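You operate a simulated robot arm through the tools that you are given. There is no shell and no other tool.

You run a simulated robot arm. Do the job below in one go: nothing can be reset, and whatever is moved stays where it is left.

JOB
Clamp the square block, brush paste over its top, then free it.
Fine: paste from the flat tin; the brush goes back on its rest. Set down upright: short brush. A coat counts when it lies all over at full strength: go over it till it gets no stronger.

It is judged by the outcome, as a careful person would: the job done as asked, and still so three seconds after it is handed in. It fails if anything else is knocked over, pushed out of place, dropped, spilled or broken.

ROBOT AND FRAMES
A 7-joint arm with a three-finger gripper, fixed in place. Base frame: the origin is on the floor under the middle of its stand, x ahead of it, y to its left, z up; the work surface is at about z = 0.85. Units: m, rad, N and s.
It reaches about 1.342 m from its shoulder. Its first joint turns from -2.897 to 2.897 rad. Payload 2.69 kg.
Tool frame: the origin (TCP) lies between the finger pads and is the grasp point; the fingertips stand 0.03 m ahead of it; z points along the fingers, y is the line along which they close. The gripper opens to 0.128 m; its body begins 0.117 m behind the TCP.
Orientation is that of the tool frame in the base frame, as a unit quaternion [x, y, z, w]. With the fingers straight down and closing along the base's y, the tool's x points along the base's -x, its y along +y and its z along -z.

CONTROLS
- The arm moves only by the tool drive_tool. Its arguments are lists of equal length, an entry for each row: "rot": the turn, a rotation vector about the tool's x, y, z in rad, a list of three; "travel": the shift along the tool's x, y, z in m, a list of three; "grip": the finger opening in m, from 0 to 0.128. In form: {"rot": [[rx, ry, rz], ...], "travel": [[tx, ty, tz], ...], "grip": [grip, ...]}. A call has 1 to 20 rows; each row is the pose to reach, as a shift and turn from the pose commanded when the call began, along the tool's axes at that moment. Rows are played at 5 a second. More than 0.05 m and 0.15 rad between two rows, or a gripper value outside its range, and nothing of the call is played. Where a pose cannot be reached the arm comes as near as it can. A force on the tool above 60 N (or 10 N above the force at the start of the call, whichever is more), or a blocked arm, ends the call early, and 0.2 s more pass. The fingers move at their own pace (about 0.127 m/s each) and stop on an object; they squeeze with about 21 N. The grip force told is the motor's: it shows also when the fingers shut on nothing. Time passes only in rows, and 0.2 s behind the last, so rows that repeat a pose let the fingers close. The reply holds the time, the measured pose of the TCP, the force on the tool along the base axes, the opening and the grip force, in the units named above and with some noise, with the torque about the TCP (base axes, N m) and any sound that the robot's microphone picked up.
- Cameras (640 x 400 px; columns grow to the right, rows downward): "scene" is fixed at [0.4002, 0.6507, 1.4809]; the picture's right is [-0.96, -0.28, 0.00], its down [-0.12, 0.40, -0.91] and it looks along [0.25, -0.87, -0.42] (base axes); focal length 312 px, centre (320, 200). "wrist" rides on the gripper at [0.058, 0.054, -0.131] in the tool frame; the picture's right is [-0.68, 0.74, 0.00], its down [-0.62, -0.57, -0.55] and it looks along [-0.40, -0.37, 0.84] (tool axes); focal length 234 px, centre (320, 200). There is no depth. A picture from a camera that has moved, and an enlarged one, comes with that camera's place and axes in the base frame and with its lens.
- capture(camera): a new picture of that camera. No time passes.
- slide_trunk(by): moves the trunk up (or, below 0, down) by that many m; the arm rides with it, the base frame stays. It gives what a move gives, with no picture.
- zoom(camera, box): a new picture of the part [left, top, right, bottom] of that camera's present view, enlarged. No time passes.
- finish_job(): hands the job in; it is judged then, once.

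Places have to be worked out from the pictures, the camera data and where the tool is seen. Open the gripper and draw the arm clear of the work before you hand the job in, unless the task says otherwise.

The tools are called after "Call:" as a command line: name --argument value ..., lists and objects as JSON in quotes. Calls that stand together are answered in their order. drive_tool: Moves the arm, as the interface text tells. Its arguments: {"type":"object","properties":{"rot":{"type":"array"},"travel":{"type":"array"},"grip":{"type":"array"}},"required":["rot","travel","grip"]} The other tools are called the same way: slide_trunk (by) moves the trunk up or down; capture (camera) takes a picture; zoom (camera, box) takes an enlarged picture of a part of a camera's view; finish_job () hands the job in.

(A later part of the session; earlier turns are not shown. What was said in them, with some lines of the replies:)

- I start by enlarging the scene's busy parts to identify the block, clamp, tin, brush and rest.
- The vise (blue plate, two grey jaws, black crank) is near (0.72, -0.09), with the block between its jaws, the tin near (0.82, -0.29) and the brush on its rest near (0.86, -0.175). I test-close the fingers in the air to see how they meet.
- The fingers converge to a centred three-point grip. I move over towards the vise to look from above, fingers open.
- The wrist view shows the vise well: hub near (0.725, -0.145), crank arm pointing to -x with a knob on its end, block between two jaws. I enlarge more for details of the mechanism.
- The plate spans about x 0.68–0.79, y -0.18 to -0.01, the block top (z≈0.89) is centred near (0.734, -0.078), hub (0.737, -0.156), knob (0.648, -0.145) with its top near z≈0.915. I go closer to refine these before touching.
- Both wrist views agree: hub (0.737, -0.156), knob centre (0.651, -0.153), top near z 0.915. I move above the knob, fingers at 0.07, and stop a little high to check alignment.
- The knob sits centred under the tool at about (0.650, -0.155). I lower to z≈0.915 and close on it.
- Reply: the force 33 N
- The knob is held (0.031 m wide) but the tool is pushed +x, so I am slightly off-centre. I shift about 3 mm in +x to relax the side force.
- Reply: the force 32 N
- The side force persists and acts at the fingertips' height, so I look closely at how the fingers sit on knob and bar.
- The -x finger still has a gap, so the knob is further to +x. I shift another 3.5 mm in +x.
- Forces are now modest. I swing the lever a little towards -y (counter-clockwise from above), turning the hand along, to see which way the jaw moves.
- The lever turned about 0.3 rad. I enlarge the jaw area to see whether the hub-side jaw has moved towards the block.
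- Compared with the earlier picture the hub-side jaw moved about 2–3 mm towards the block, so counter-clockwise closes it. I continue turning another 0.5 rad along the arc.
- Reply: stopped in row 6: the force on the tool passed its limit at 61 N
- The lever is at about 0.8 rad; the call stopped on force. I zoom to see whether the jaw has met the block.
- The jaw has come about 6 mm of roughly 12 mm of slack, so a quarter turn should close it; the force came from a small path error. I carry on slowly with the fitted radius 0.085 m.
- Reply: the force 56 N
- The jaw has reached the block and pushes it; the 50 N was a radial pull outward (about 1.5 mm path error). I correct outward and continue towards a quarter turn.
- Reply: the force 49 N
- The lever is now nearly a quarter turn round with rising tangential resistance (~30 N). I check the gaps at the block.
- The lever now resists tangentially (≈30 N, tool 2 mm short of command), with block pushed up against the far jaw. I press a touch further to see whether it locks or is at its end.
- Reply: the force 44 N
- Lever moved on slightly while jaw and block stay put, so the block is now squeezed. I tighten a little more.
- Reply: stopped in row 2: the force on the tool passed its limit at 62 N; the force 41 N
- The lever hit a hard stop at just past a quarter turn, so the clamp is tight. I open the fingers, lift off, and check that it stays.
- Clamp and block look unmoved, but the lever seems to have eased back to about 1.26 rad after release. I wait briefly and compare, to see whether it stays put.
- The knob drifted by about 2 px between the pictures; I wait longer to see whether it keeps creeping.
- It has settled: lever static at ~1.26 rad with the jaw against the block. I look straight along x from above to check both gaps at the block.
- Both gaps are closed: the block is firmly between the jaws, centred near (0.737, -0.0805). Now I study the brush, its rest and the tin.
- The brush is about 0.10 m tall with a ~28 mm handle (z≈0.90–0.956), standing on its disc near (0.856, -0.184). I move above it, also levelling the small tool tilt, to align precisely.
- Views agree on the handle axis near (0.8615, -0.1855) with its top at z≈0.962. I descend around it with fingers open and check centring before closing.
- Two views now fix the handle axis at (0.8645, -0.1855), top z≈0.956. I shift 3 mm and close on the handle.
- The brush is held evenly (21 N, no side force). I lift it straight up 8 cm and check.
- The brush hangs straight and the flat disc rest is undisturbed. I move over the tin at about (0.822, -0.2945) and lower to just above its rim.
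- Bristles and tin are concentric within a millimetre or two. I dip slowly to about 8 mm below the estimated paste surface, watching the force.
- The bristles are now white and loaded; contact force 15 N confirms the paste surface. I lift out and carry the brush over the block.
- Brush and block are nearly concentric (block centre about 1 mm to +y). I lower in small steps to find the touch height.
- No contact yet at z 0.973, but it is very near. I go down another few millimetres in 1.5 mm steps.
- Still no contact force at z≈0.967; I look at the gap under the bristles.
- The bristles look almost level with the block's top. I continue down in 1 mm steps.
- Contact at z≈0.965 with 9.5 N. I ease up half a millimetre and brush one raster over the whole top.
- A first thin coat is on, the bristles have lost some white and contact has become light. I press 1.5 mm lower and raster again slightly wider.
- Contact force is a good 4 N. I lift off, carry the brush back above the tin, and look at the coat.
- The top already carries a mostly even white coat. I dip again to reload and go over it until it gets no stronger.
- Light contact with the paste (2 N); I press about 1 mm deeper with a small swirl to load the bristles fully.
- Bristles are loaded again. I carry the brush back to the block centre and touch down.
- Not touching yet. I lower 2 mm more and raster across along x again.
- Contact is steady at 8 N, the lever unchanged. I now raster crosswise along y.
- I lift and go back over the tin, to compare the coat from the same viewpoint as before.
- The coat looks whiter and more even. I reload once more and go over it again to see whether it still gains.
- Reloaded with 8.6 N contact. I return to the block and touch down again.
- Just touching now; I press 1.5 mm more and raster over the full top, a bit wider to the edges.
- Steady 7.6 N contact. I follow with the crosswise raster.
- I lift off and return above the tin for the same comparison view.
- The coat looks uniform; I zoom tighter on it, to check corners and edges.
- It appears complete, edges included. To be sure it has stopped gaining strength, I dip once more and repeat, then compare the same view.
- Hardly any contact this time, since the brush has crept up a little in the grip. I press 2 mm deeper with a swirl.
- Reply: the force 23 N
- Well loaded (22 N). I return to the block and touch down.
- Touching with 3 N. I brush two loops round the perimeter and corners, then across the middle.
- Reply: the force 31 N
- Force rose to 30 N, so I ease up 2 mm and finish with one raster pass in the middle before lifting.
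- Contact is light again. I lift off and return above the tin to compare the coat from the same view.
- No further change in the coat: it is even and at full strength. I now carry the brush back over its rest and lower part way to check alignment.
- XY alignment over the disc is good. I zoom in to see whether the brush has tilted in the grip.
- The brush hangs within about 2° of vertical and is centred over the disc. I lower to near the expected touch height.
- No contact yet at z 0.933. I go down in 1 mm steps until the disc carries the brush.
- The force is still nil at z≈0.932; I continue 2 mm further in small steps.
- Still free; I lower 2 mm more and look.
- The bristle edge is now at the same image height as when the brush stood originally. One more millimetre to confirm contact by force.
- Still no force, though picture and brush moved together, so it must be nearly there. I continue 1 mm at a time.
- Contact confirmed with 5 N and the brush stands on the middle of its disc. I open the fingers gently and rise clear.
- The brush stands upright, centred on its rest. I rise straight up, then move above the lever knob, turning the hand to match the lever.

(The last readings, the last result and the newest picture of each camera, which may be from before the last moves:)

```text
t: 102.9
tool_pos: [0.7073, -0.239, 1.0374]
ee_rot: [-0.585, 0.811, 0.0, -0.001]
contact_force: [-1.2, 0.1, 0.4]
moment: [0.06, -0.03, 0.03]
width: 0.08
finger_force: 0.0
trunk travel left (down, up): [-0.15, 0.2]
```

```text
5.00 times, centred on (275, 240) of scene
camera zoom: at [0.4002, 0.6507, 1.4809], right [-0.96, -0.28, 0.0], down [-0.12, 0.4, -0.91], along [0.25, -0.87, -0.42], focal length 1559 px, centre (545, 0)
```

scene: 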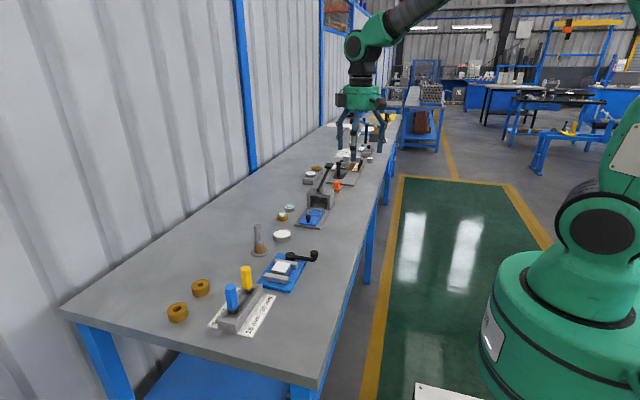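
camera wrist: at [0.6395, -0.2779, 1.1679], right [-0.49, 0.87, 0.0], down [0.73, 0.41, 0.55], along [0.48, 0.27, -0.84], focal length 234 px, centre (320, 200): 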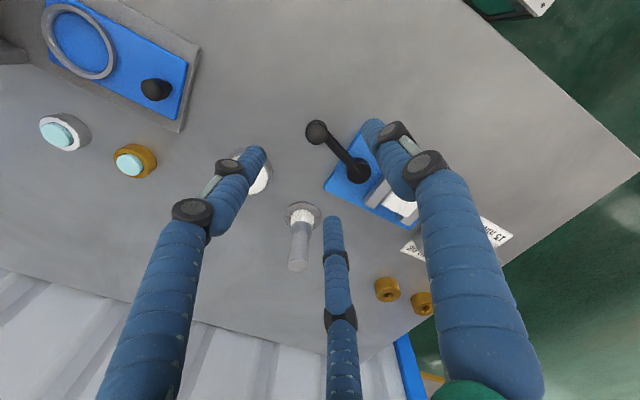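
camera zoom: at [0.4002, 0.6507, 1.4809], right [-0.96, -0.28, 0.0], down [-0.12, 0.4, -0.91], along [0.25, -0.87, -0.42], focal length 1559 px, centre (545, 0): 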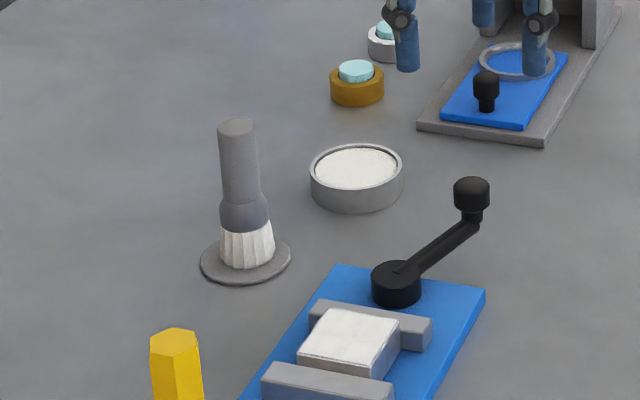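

Brush upright, coat intact. The knob is about 4 mm to the tool's -y side; I correct and lower most of the way to check alignment.

Call:
drive_tool --rot '[[0, 0, 0], [0, 0, 0], [0, 0, 0], [0, 0, 0]]' --travel '[[0, -0.0044, 0.03], [0, -0.0044, 0.06], [0, -0.0044, 0.085], [0, -0.0044, 0.085]]' --grip '[0.08, 0.075, 0.07, 0.07]'

Call:
zoom --camera "wrist" --box '[250, 120, 390, 220]'

Call:
zoom --camera "scene" --box '[260, 190, 350, 260]'

```text
t: 103.9
tool_pos: [0.7136, -0.2389, 0.9508]
ee_rot: [-0.585, 0.811, 0.001, -0.001]
contact_force: [-0.1, 0.2, -0.3]
moment: [0.0, 0.02, 0.0]
width: 0.0699
finger_force: 0.1
trunk travel left (down, up): [-0.15, 0.2]
```

```text
4.00 times, centred on (320, 170) of wrist
camera zoom: at [0.6458, -0.2775, 1.0824], right [-0.49, 0.87, 0.0], down [0.73, 0.41, 0.55], along [0.48, 0.27, -0.84], focal length 937 px, centre (320, 320)
```

zoom: 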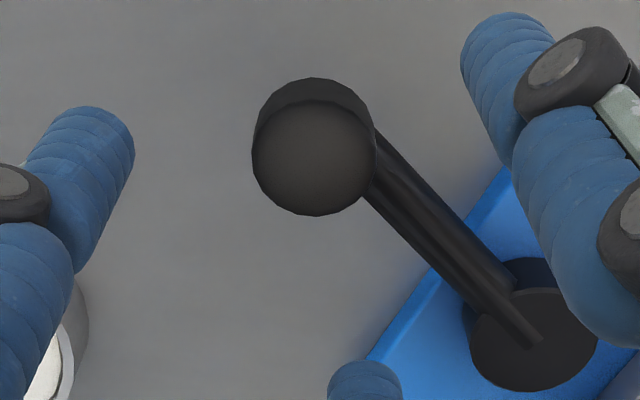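

```text
5.71 times, centred on (305, 225) of scene
camera zoom: at [0.4002, 0.6507, 1.4809], right [-0.96, -0.28, 0.0], down [-0.12, 0.4, -0.91], along [0.25, -0.87, -0.42], focal length 1782 px, centre (406, 57)
```

zoom: 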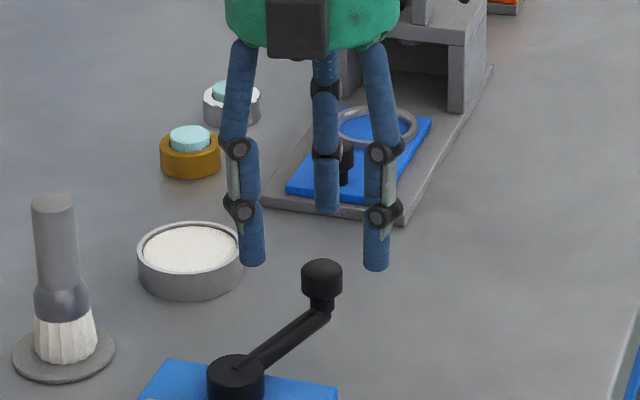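

The knob appears about 4 mm further out along the lever. I shift accordingly, lower to grip height and close.

Call:
drive_tool --rot '[[0, 0, 0], [0, 0, 0], [0, 0, 0], [0, 0, 0], [0, 0, 0], [0, 0, 0]]' --travel '[[0.003, 0.0018, 0.015], [0.003, 0.0018, 0.0365], [0.003, 0.0018, 0.0365], [0.003, 0.0018, 0.0365], [0.003, 0.0018, 0.0365], [0.003, 0.0018, 0.0365]]' --grip '[0.07, 0.07, 0.05, 0.035, 0.02, 0.02]'

Call:
zoom --camera "wrist" --box '[250, 120, 390, 220]'

Call:
zoom --camera "scene" --box '[260, 200, 340, 260]'

```text
t: 105.3
tool_pos: [0.712, -0.2395, 0.9148]
ee_rot: [-0.586, 0.81, 0.0, -0.001]
contact_force: [5.7, 12.7, -2.1]
moment: [0.4, -0.25, -0.08]
width: 0.024
finger_force: 44.8
trunk travel left (down, up): [-0.15, 0.2]
```

```text
4.00 times, centred on (320, 170) of wrist
camera zoom: at [0.6433, -0.2788, 1.0463], right [-0.49, 0.87, 0.0], down [0.73, 0.41, 0.55], along [0.48, 0.27, -0.84], focal length 937 px, centre (320, 320)
```

zoom: 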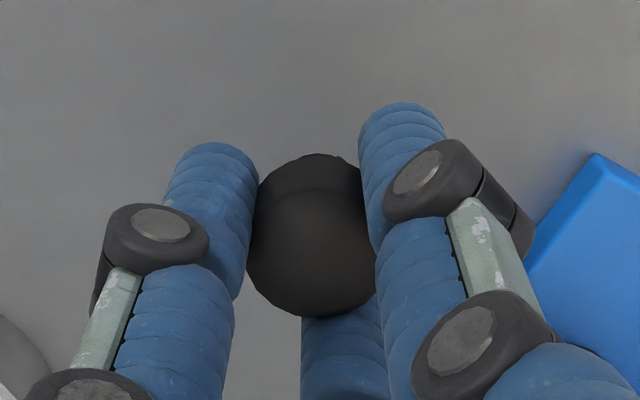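

```text
6.67 times, centred on (300, 230) of scene
camera zoom: at [0.4002, 0.6507, 1.4809], right [-0.96, -0.28, 0.0], down [-0.12, 0.4, -0.91], along [0.25, -0.87, -0.42], focal length 2079 px, centre (453, 0)
```

zoom: 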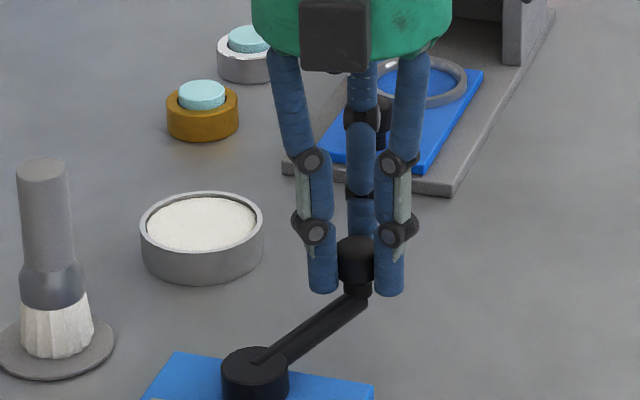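

A clean, centred grip on the knob. I turn the lever back clockwise, hand following the arc.

Call:
drive_tool --rot '[[0, 0, 0.1], [0, 0, 0.2], [0, 0, 0.3], [0, 0, 0.4], [0, 0, 0.5], [0, 0, 0.6], [0, 0, 0.6]]' --travel '[[-0.0014, 0.0085, 0], [-0.0027, 0.0169, 0], [-0.0048, 0.0251, 0], [-0.0077, 0.0331, 0], [-0.0112, 0.0408, 0], [-0.0156, 0.048, 0], [-0.0156, 0.048, 0]]' --grip '[0.018, 0.018, 0.018, 0.018, 0.018, 0.018, 0.018]'

Call:
zoom --camera "scene" --box '[250, 230, 330, 295]'

```text
t: 106.9
tool_pos: [0.6724, -0.2115, 0.9153]
ee_rot: [-0.319, 0.948, -0.001, -0.001]
contact_force: [36.2, 27.2, -9.8]
moment: [0.51, -1.31, -0.07]
width: 0.0239
finger_force: 44.8
trunk travel left (down, up): [-0.15, 0.2]
```

```text
6.15 times, centred on (290, 262) of scene
camera zoom: at [0.4002, 0.6507, 1.4809], right [-0.96, -0.28, 0.0], down [-0.12, 0.4, -0.91], along [0.25, -0.87, -0.42], focal length 1919 px, centre (505, -185)
```

zoom: 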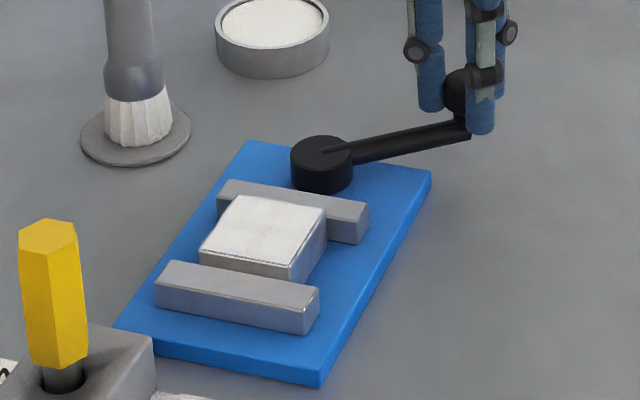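

The jaw is backing off. There's an inward pull of ~45 N (path 1–2 mm too wide), so I correct inward and continue towards the original lever position.

Call:
drive_tool --rot '[[0, 0, 0], [0, 0, 0.1], [0, 0, 0.2], [0, 0, 0.3], [0, 0, 0.4], [0, 0, 0.4]]' --travel '[[-0.0015, 0, 0], [-0.0019, 0.0084, 0], [-0.0034, 0.0167, 0], [-0.0056, 0.0248, 0], [-0.0086, 0.0327, 0], [-0.0086, 0.0327, 0]]' --grip '[0.018, 0.018, 0.018, 0.018, 0.018, 0.018]'

Call:
zoom --camera "scene" --box '[250, 230, 330, 295]'

```text
t: 108.3
tool_pos: [0.6573, -0.1822, 0.9155]
ee_rot: [-0.125, 0.992, -0.001, -0.001]
contact_force: [15.9, 2.4, 6.1]
moment: [-0.06, -0.4, -0.18]
width: 0.0238
finger_force: 44.4
trunk travel left (down, up): [-0.15, 0.2]
```

```text
6.15 times, centred on (290, 262) of scene
camera zoom: at [0.4002, 0.6507, 1.4809], right [-0.96, -0.28, 0.0], down [-0.12, 0.4, -0.91], along [0.25, -0.87, -0.42], focal length 1919 px, centre (505, -185)
```

zoom: 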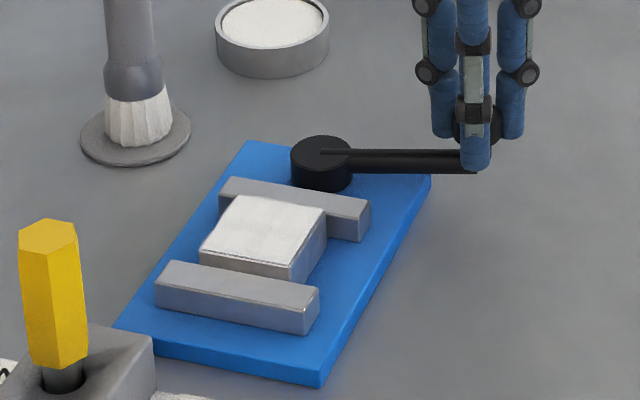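

Only about 16 N now. I swing the remaining ~0.28 rad back to the lever's starting angle.

Call:
drive_tool --rot '[[0, 0, 0.1], [0, 0, 0.2], [0, 0, 0.28], [0, 0, 0.28]]' --travel '[[-0.0012, 0.0084, 0], [-0.0026, 0.0167, 0], [-0.0043, 0.0232, 0], [-0.0043, 0.0232, 0]]' --grip '[0.018, 0.018, 0.018, 0.018]'

Call:
zoom --camera "scene" --box '[250, 240, 330, 295]'

```text
t: 109.3
tool_pos: [0.6546, -0.1577, 0.9164]
ee_rot: [0.016, 1.0, -0.001, -0.002]
contact_force: [-8.9, -24.7, 10.8]
moment: [-1.2, 0.27, -0.15]
width: 0.0239
finger_force: 45.0
trunk travel left (down, up): [-0.15, 0.2]
```

```text
7.27 times, centred on (290, 268) of scene
camera zoom: at [0.4002, 0.6507, 1.4809], right [-0.96, -0.28, 0.0], down [-0.12, 0.4, -0.91], along [0.25, -0.87, -0.42], focal length 2268 px, centre (538, -291)
```

zoom: 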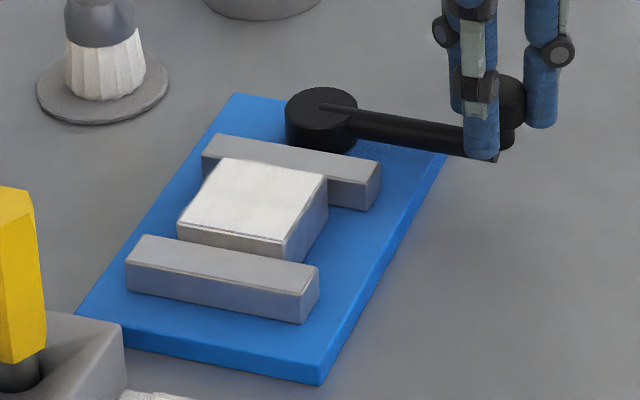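

The jaw is back at its original open position and the lever at its starting stop. I open the fingers and lift away.

Call:
drive_tool --rot '[[0, 0, 0], [0, 0, 0], [0, 0, 0], [0, 0, 0], [0, 0, 0], [0, 0, 0], [0, 0, 0], [0, 0, 0]]' --travel '[[0, -0.001, 0], [0, -0.001, 0], [0, -0.001, 0], [0, -0.001, 0], [0, -0.001, -0.03], [0, -0.001, -0.07], [0, -0.001, -0.11], [0, -0.001, -0.15]]' --grip '[0.04, 0.06, 0.075, 0.075, 0.075, 0.075, 0.075, 0.075]'

Call:
zoom --camera "scene" --box '[225, 200, 345, 295]'

Call:
capture --camera "wrist"

```text
t: 111.1
tool_pos: [0.6549, -0.1582, 1.065]
ee_rot: [0.015, 1.0, -0.001, -0.002]
contact_force: [0.0, 0.7, 0.8]
moment: [0.04, -0.01, 0.02]
width: 0.0747
finger_force: 0.0
trunk travel left (down, up): [-0.15, 0.2]
```

```text
4.21 times, centred on (285, 248) of scene
camera zoom: at [0.4002, 0.6507, 1.4809], right [-0.96, -0.28, 0.0], down [-0.12, 0.4, -0.91], along [0.25, -0.87, -0.42], focal length 1313 px, centre (467, 0)
```

zoom: 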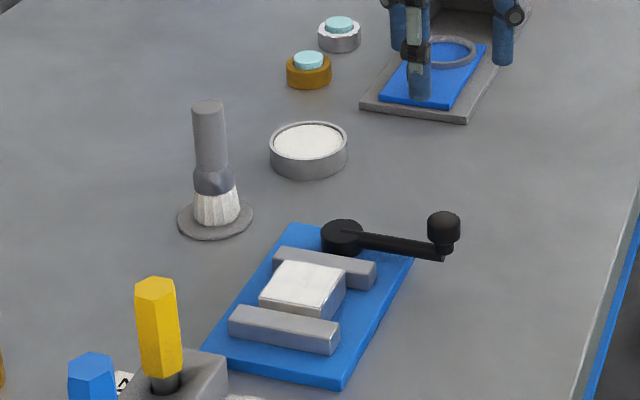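

```text
taken
camera wrist: at [0.5992, -0.1024, 1.1965], right [0.7, 0.72, 0.0], down [0.6, -0.58, 0.55], along [0.39, -0.38, -0.84], focal length 234 px, centre (320, 200)
```

wrist: 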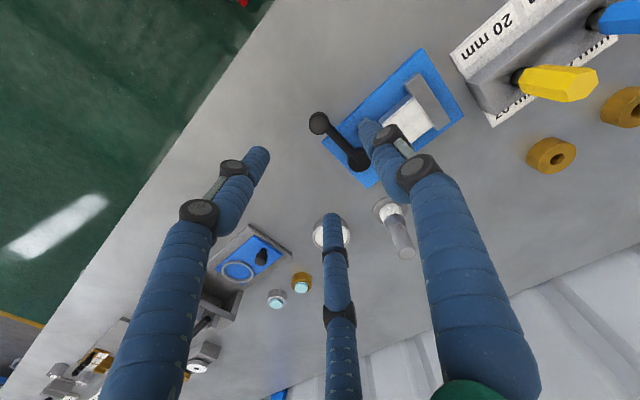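

Lever, block, brush and tin all look right. I draw the arm up and back, fingers open, and take a last look.

Call:
drive_tool --rot '[[0, 0, 0], [0, 0, 0], [0, 0, 0], [0, 0, 0], [0, 0, 0], [0, 0, 0]]' --travel '[[0, 0, -0.04], [0.025, 0.01, -0.07], [0.05, 0.03, -0.1], [0.075, 0.05, -0.13], [0.1, 0.07, -0.15], [0.1, 0.07, -0.15]]' --grip '[0.09, 0.11, 0.128, 0.128, 0.128, 0.128]'

Call:
capture --camera "wrist"

Call:
zoom --camera "wrist" --box '[270, 130, 410, 220]'

Call:
zoom --camera "scene" --box '[225, 205, 335, 290]'

Call:
capture --camera "scene"

```text
t: 112.5
tool_pos: [0.5561, -0.0831, 1.216]
ee_rot: [0.014, 1.0, 0.0, -0.001]
contact_force: [-0.1, 0.0, -0.2]
moment: [-0.08, -0.05, -0.01]
width: 0.1279
finger_force: 0.0
trunk travel left (down, up): [-0.15, 0.2]
```

```text
taken
camera wrist: at [0.5003, -0.0284, 1.3473], right [0.7, 0.72, 0.0], down [0.6, -0.58, 0.55], along [0.39, -0.38, -0.84], focal length 234 px, centre (320, 200)
```

wrist: 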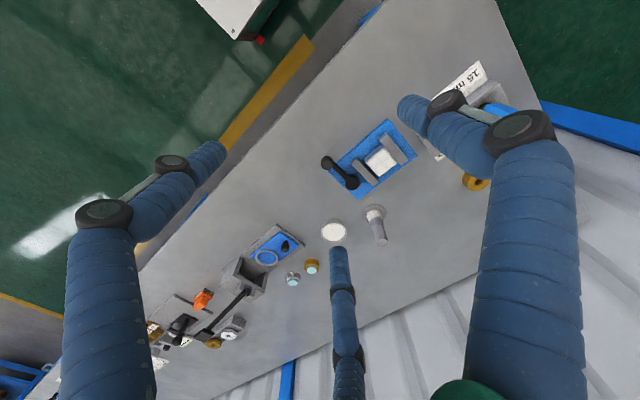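

```text
4.44 times, centred on (340, 175) of wrist
camera zoom: at [0.5003, -0.0284, 1.3473], right [0.7, 0.72, 0.0], down [0.6, -0.58, 0.55], along [0.39, -0.38, -0.84], focal length 1041 px, centre (231, 311)
```

zoom: 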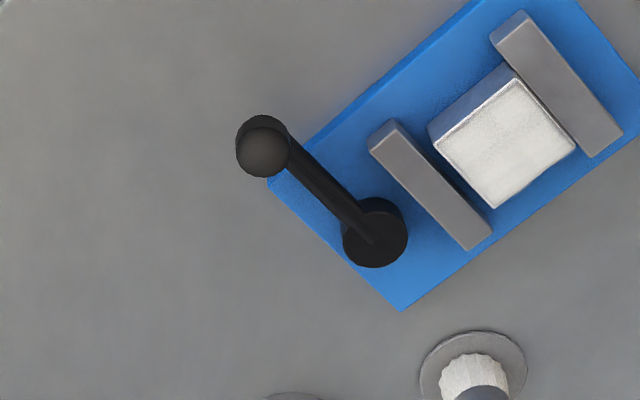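

```text
4.71 times, centred on (280, 248) of scene
camera zoom: at [0.4002, 0.6507, 1.4809], right [-0.96, -0.28, 0.0], down [-0.12, 0.4, -0.91], along [0.25, -0.87, -0.42], focal length 1468 px, centre (508, -24)
```

zoom: 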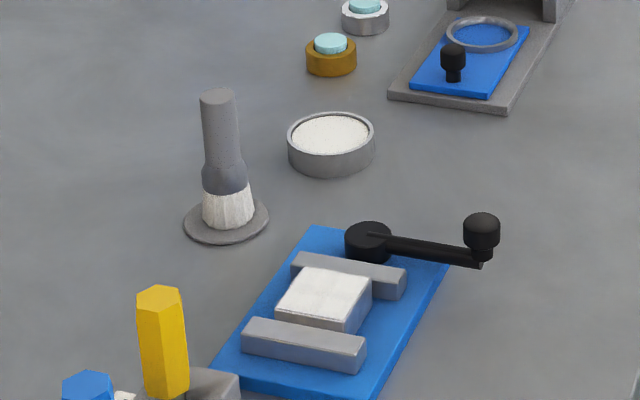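

```text
taken
```

scene: 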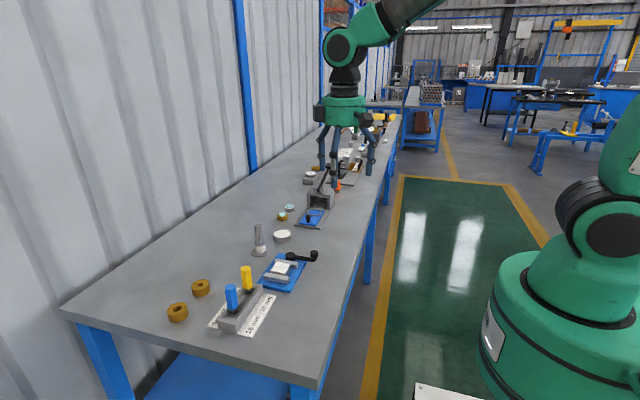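

Jaw clear of the block, brush upright, nothing disturbed. I take one last close look at the coat's evenness.

Call:
zoom --camera "wrist" --box '[360, 140, 405, 180]'

Call:
zoom --camera "scene" --box '[268, 255, 304, 280]'

```text
10.00 times, centred on (382, 160) of wrist
camera zoom: at [0.5003, -0.0284, 1.3473], right [0.7, 0.72, 0.0], down [0.6, -0.58, 0.55], along [0.39, -0.38, -0.84], focal length 2342 px, centre (-305, 600)
```

zoom: 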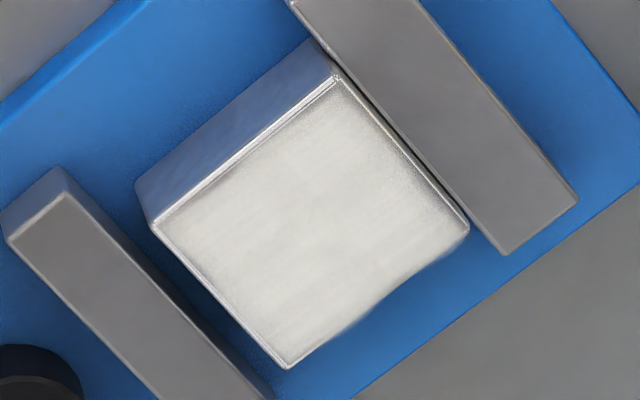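

```text
16.00 times, centred on (286, 268) of scene
camera zoom: at [0.4002, 0.6507, 1.4809], right [-0.96, -0.28, 0.0], down [-0.12, 0.4, -0.91], along [0.25, -0.87, -0.42], focal length 4990 px, centre (864, -880)
```

zoom: 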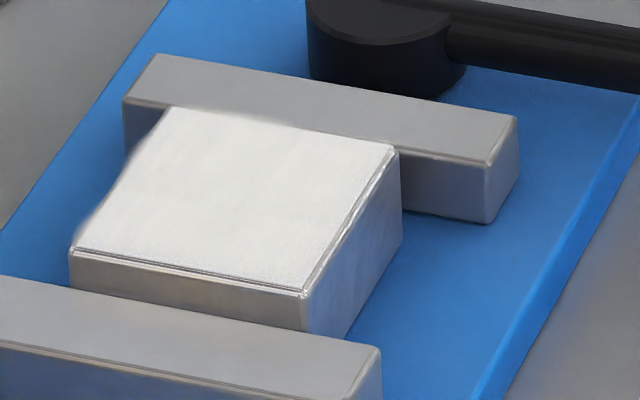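

The block's top is evenly coated right to its edges. The jaw is open with a clear gap and the lever is back at its start. The brush stands upright on its rest, the tin hasn't moved, and the arm is clear with fingers open. I hand the job in.

Call:
finish_job

```text
The job is handed in.
```

I clamped the block, brushed its top with paste from the flat tin, and then freed it. The job is handed in.

- **Clamp:** I swung the lever about a quarter turn until it hit a stop. It eased back slightly when I let go, but the block stayed tight between both jaws while I brushed.
- **Coat:** I loaded the brush four times and went over the top in crossing passes, plus two loops round the edges. The last passes made no visible difference. The coat looks even to the edges. One side looks a little greyer from one angle, which I took to be shadow from the jaw beside it.
- **Brush:** It is back upright on its rest, with paste still on the bristles.
- **Freeing:** The lever is back where it started, and the moving jaw is clear of the block. Clamping pushed the block about 5 mm towards the other jaw, and it stayed there.

I saw nothing else knocked or moved. The arm is clear with its fingers open.
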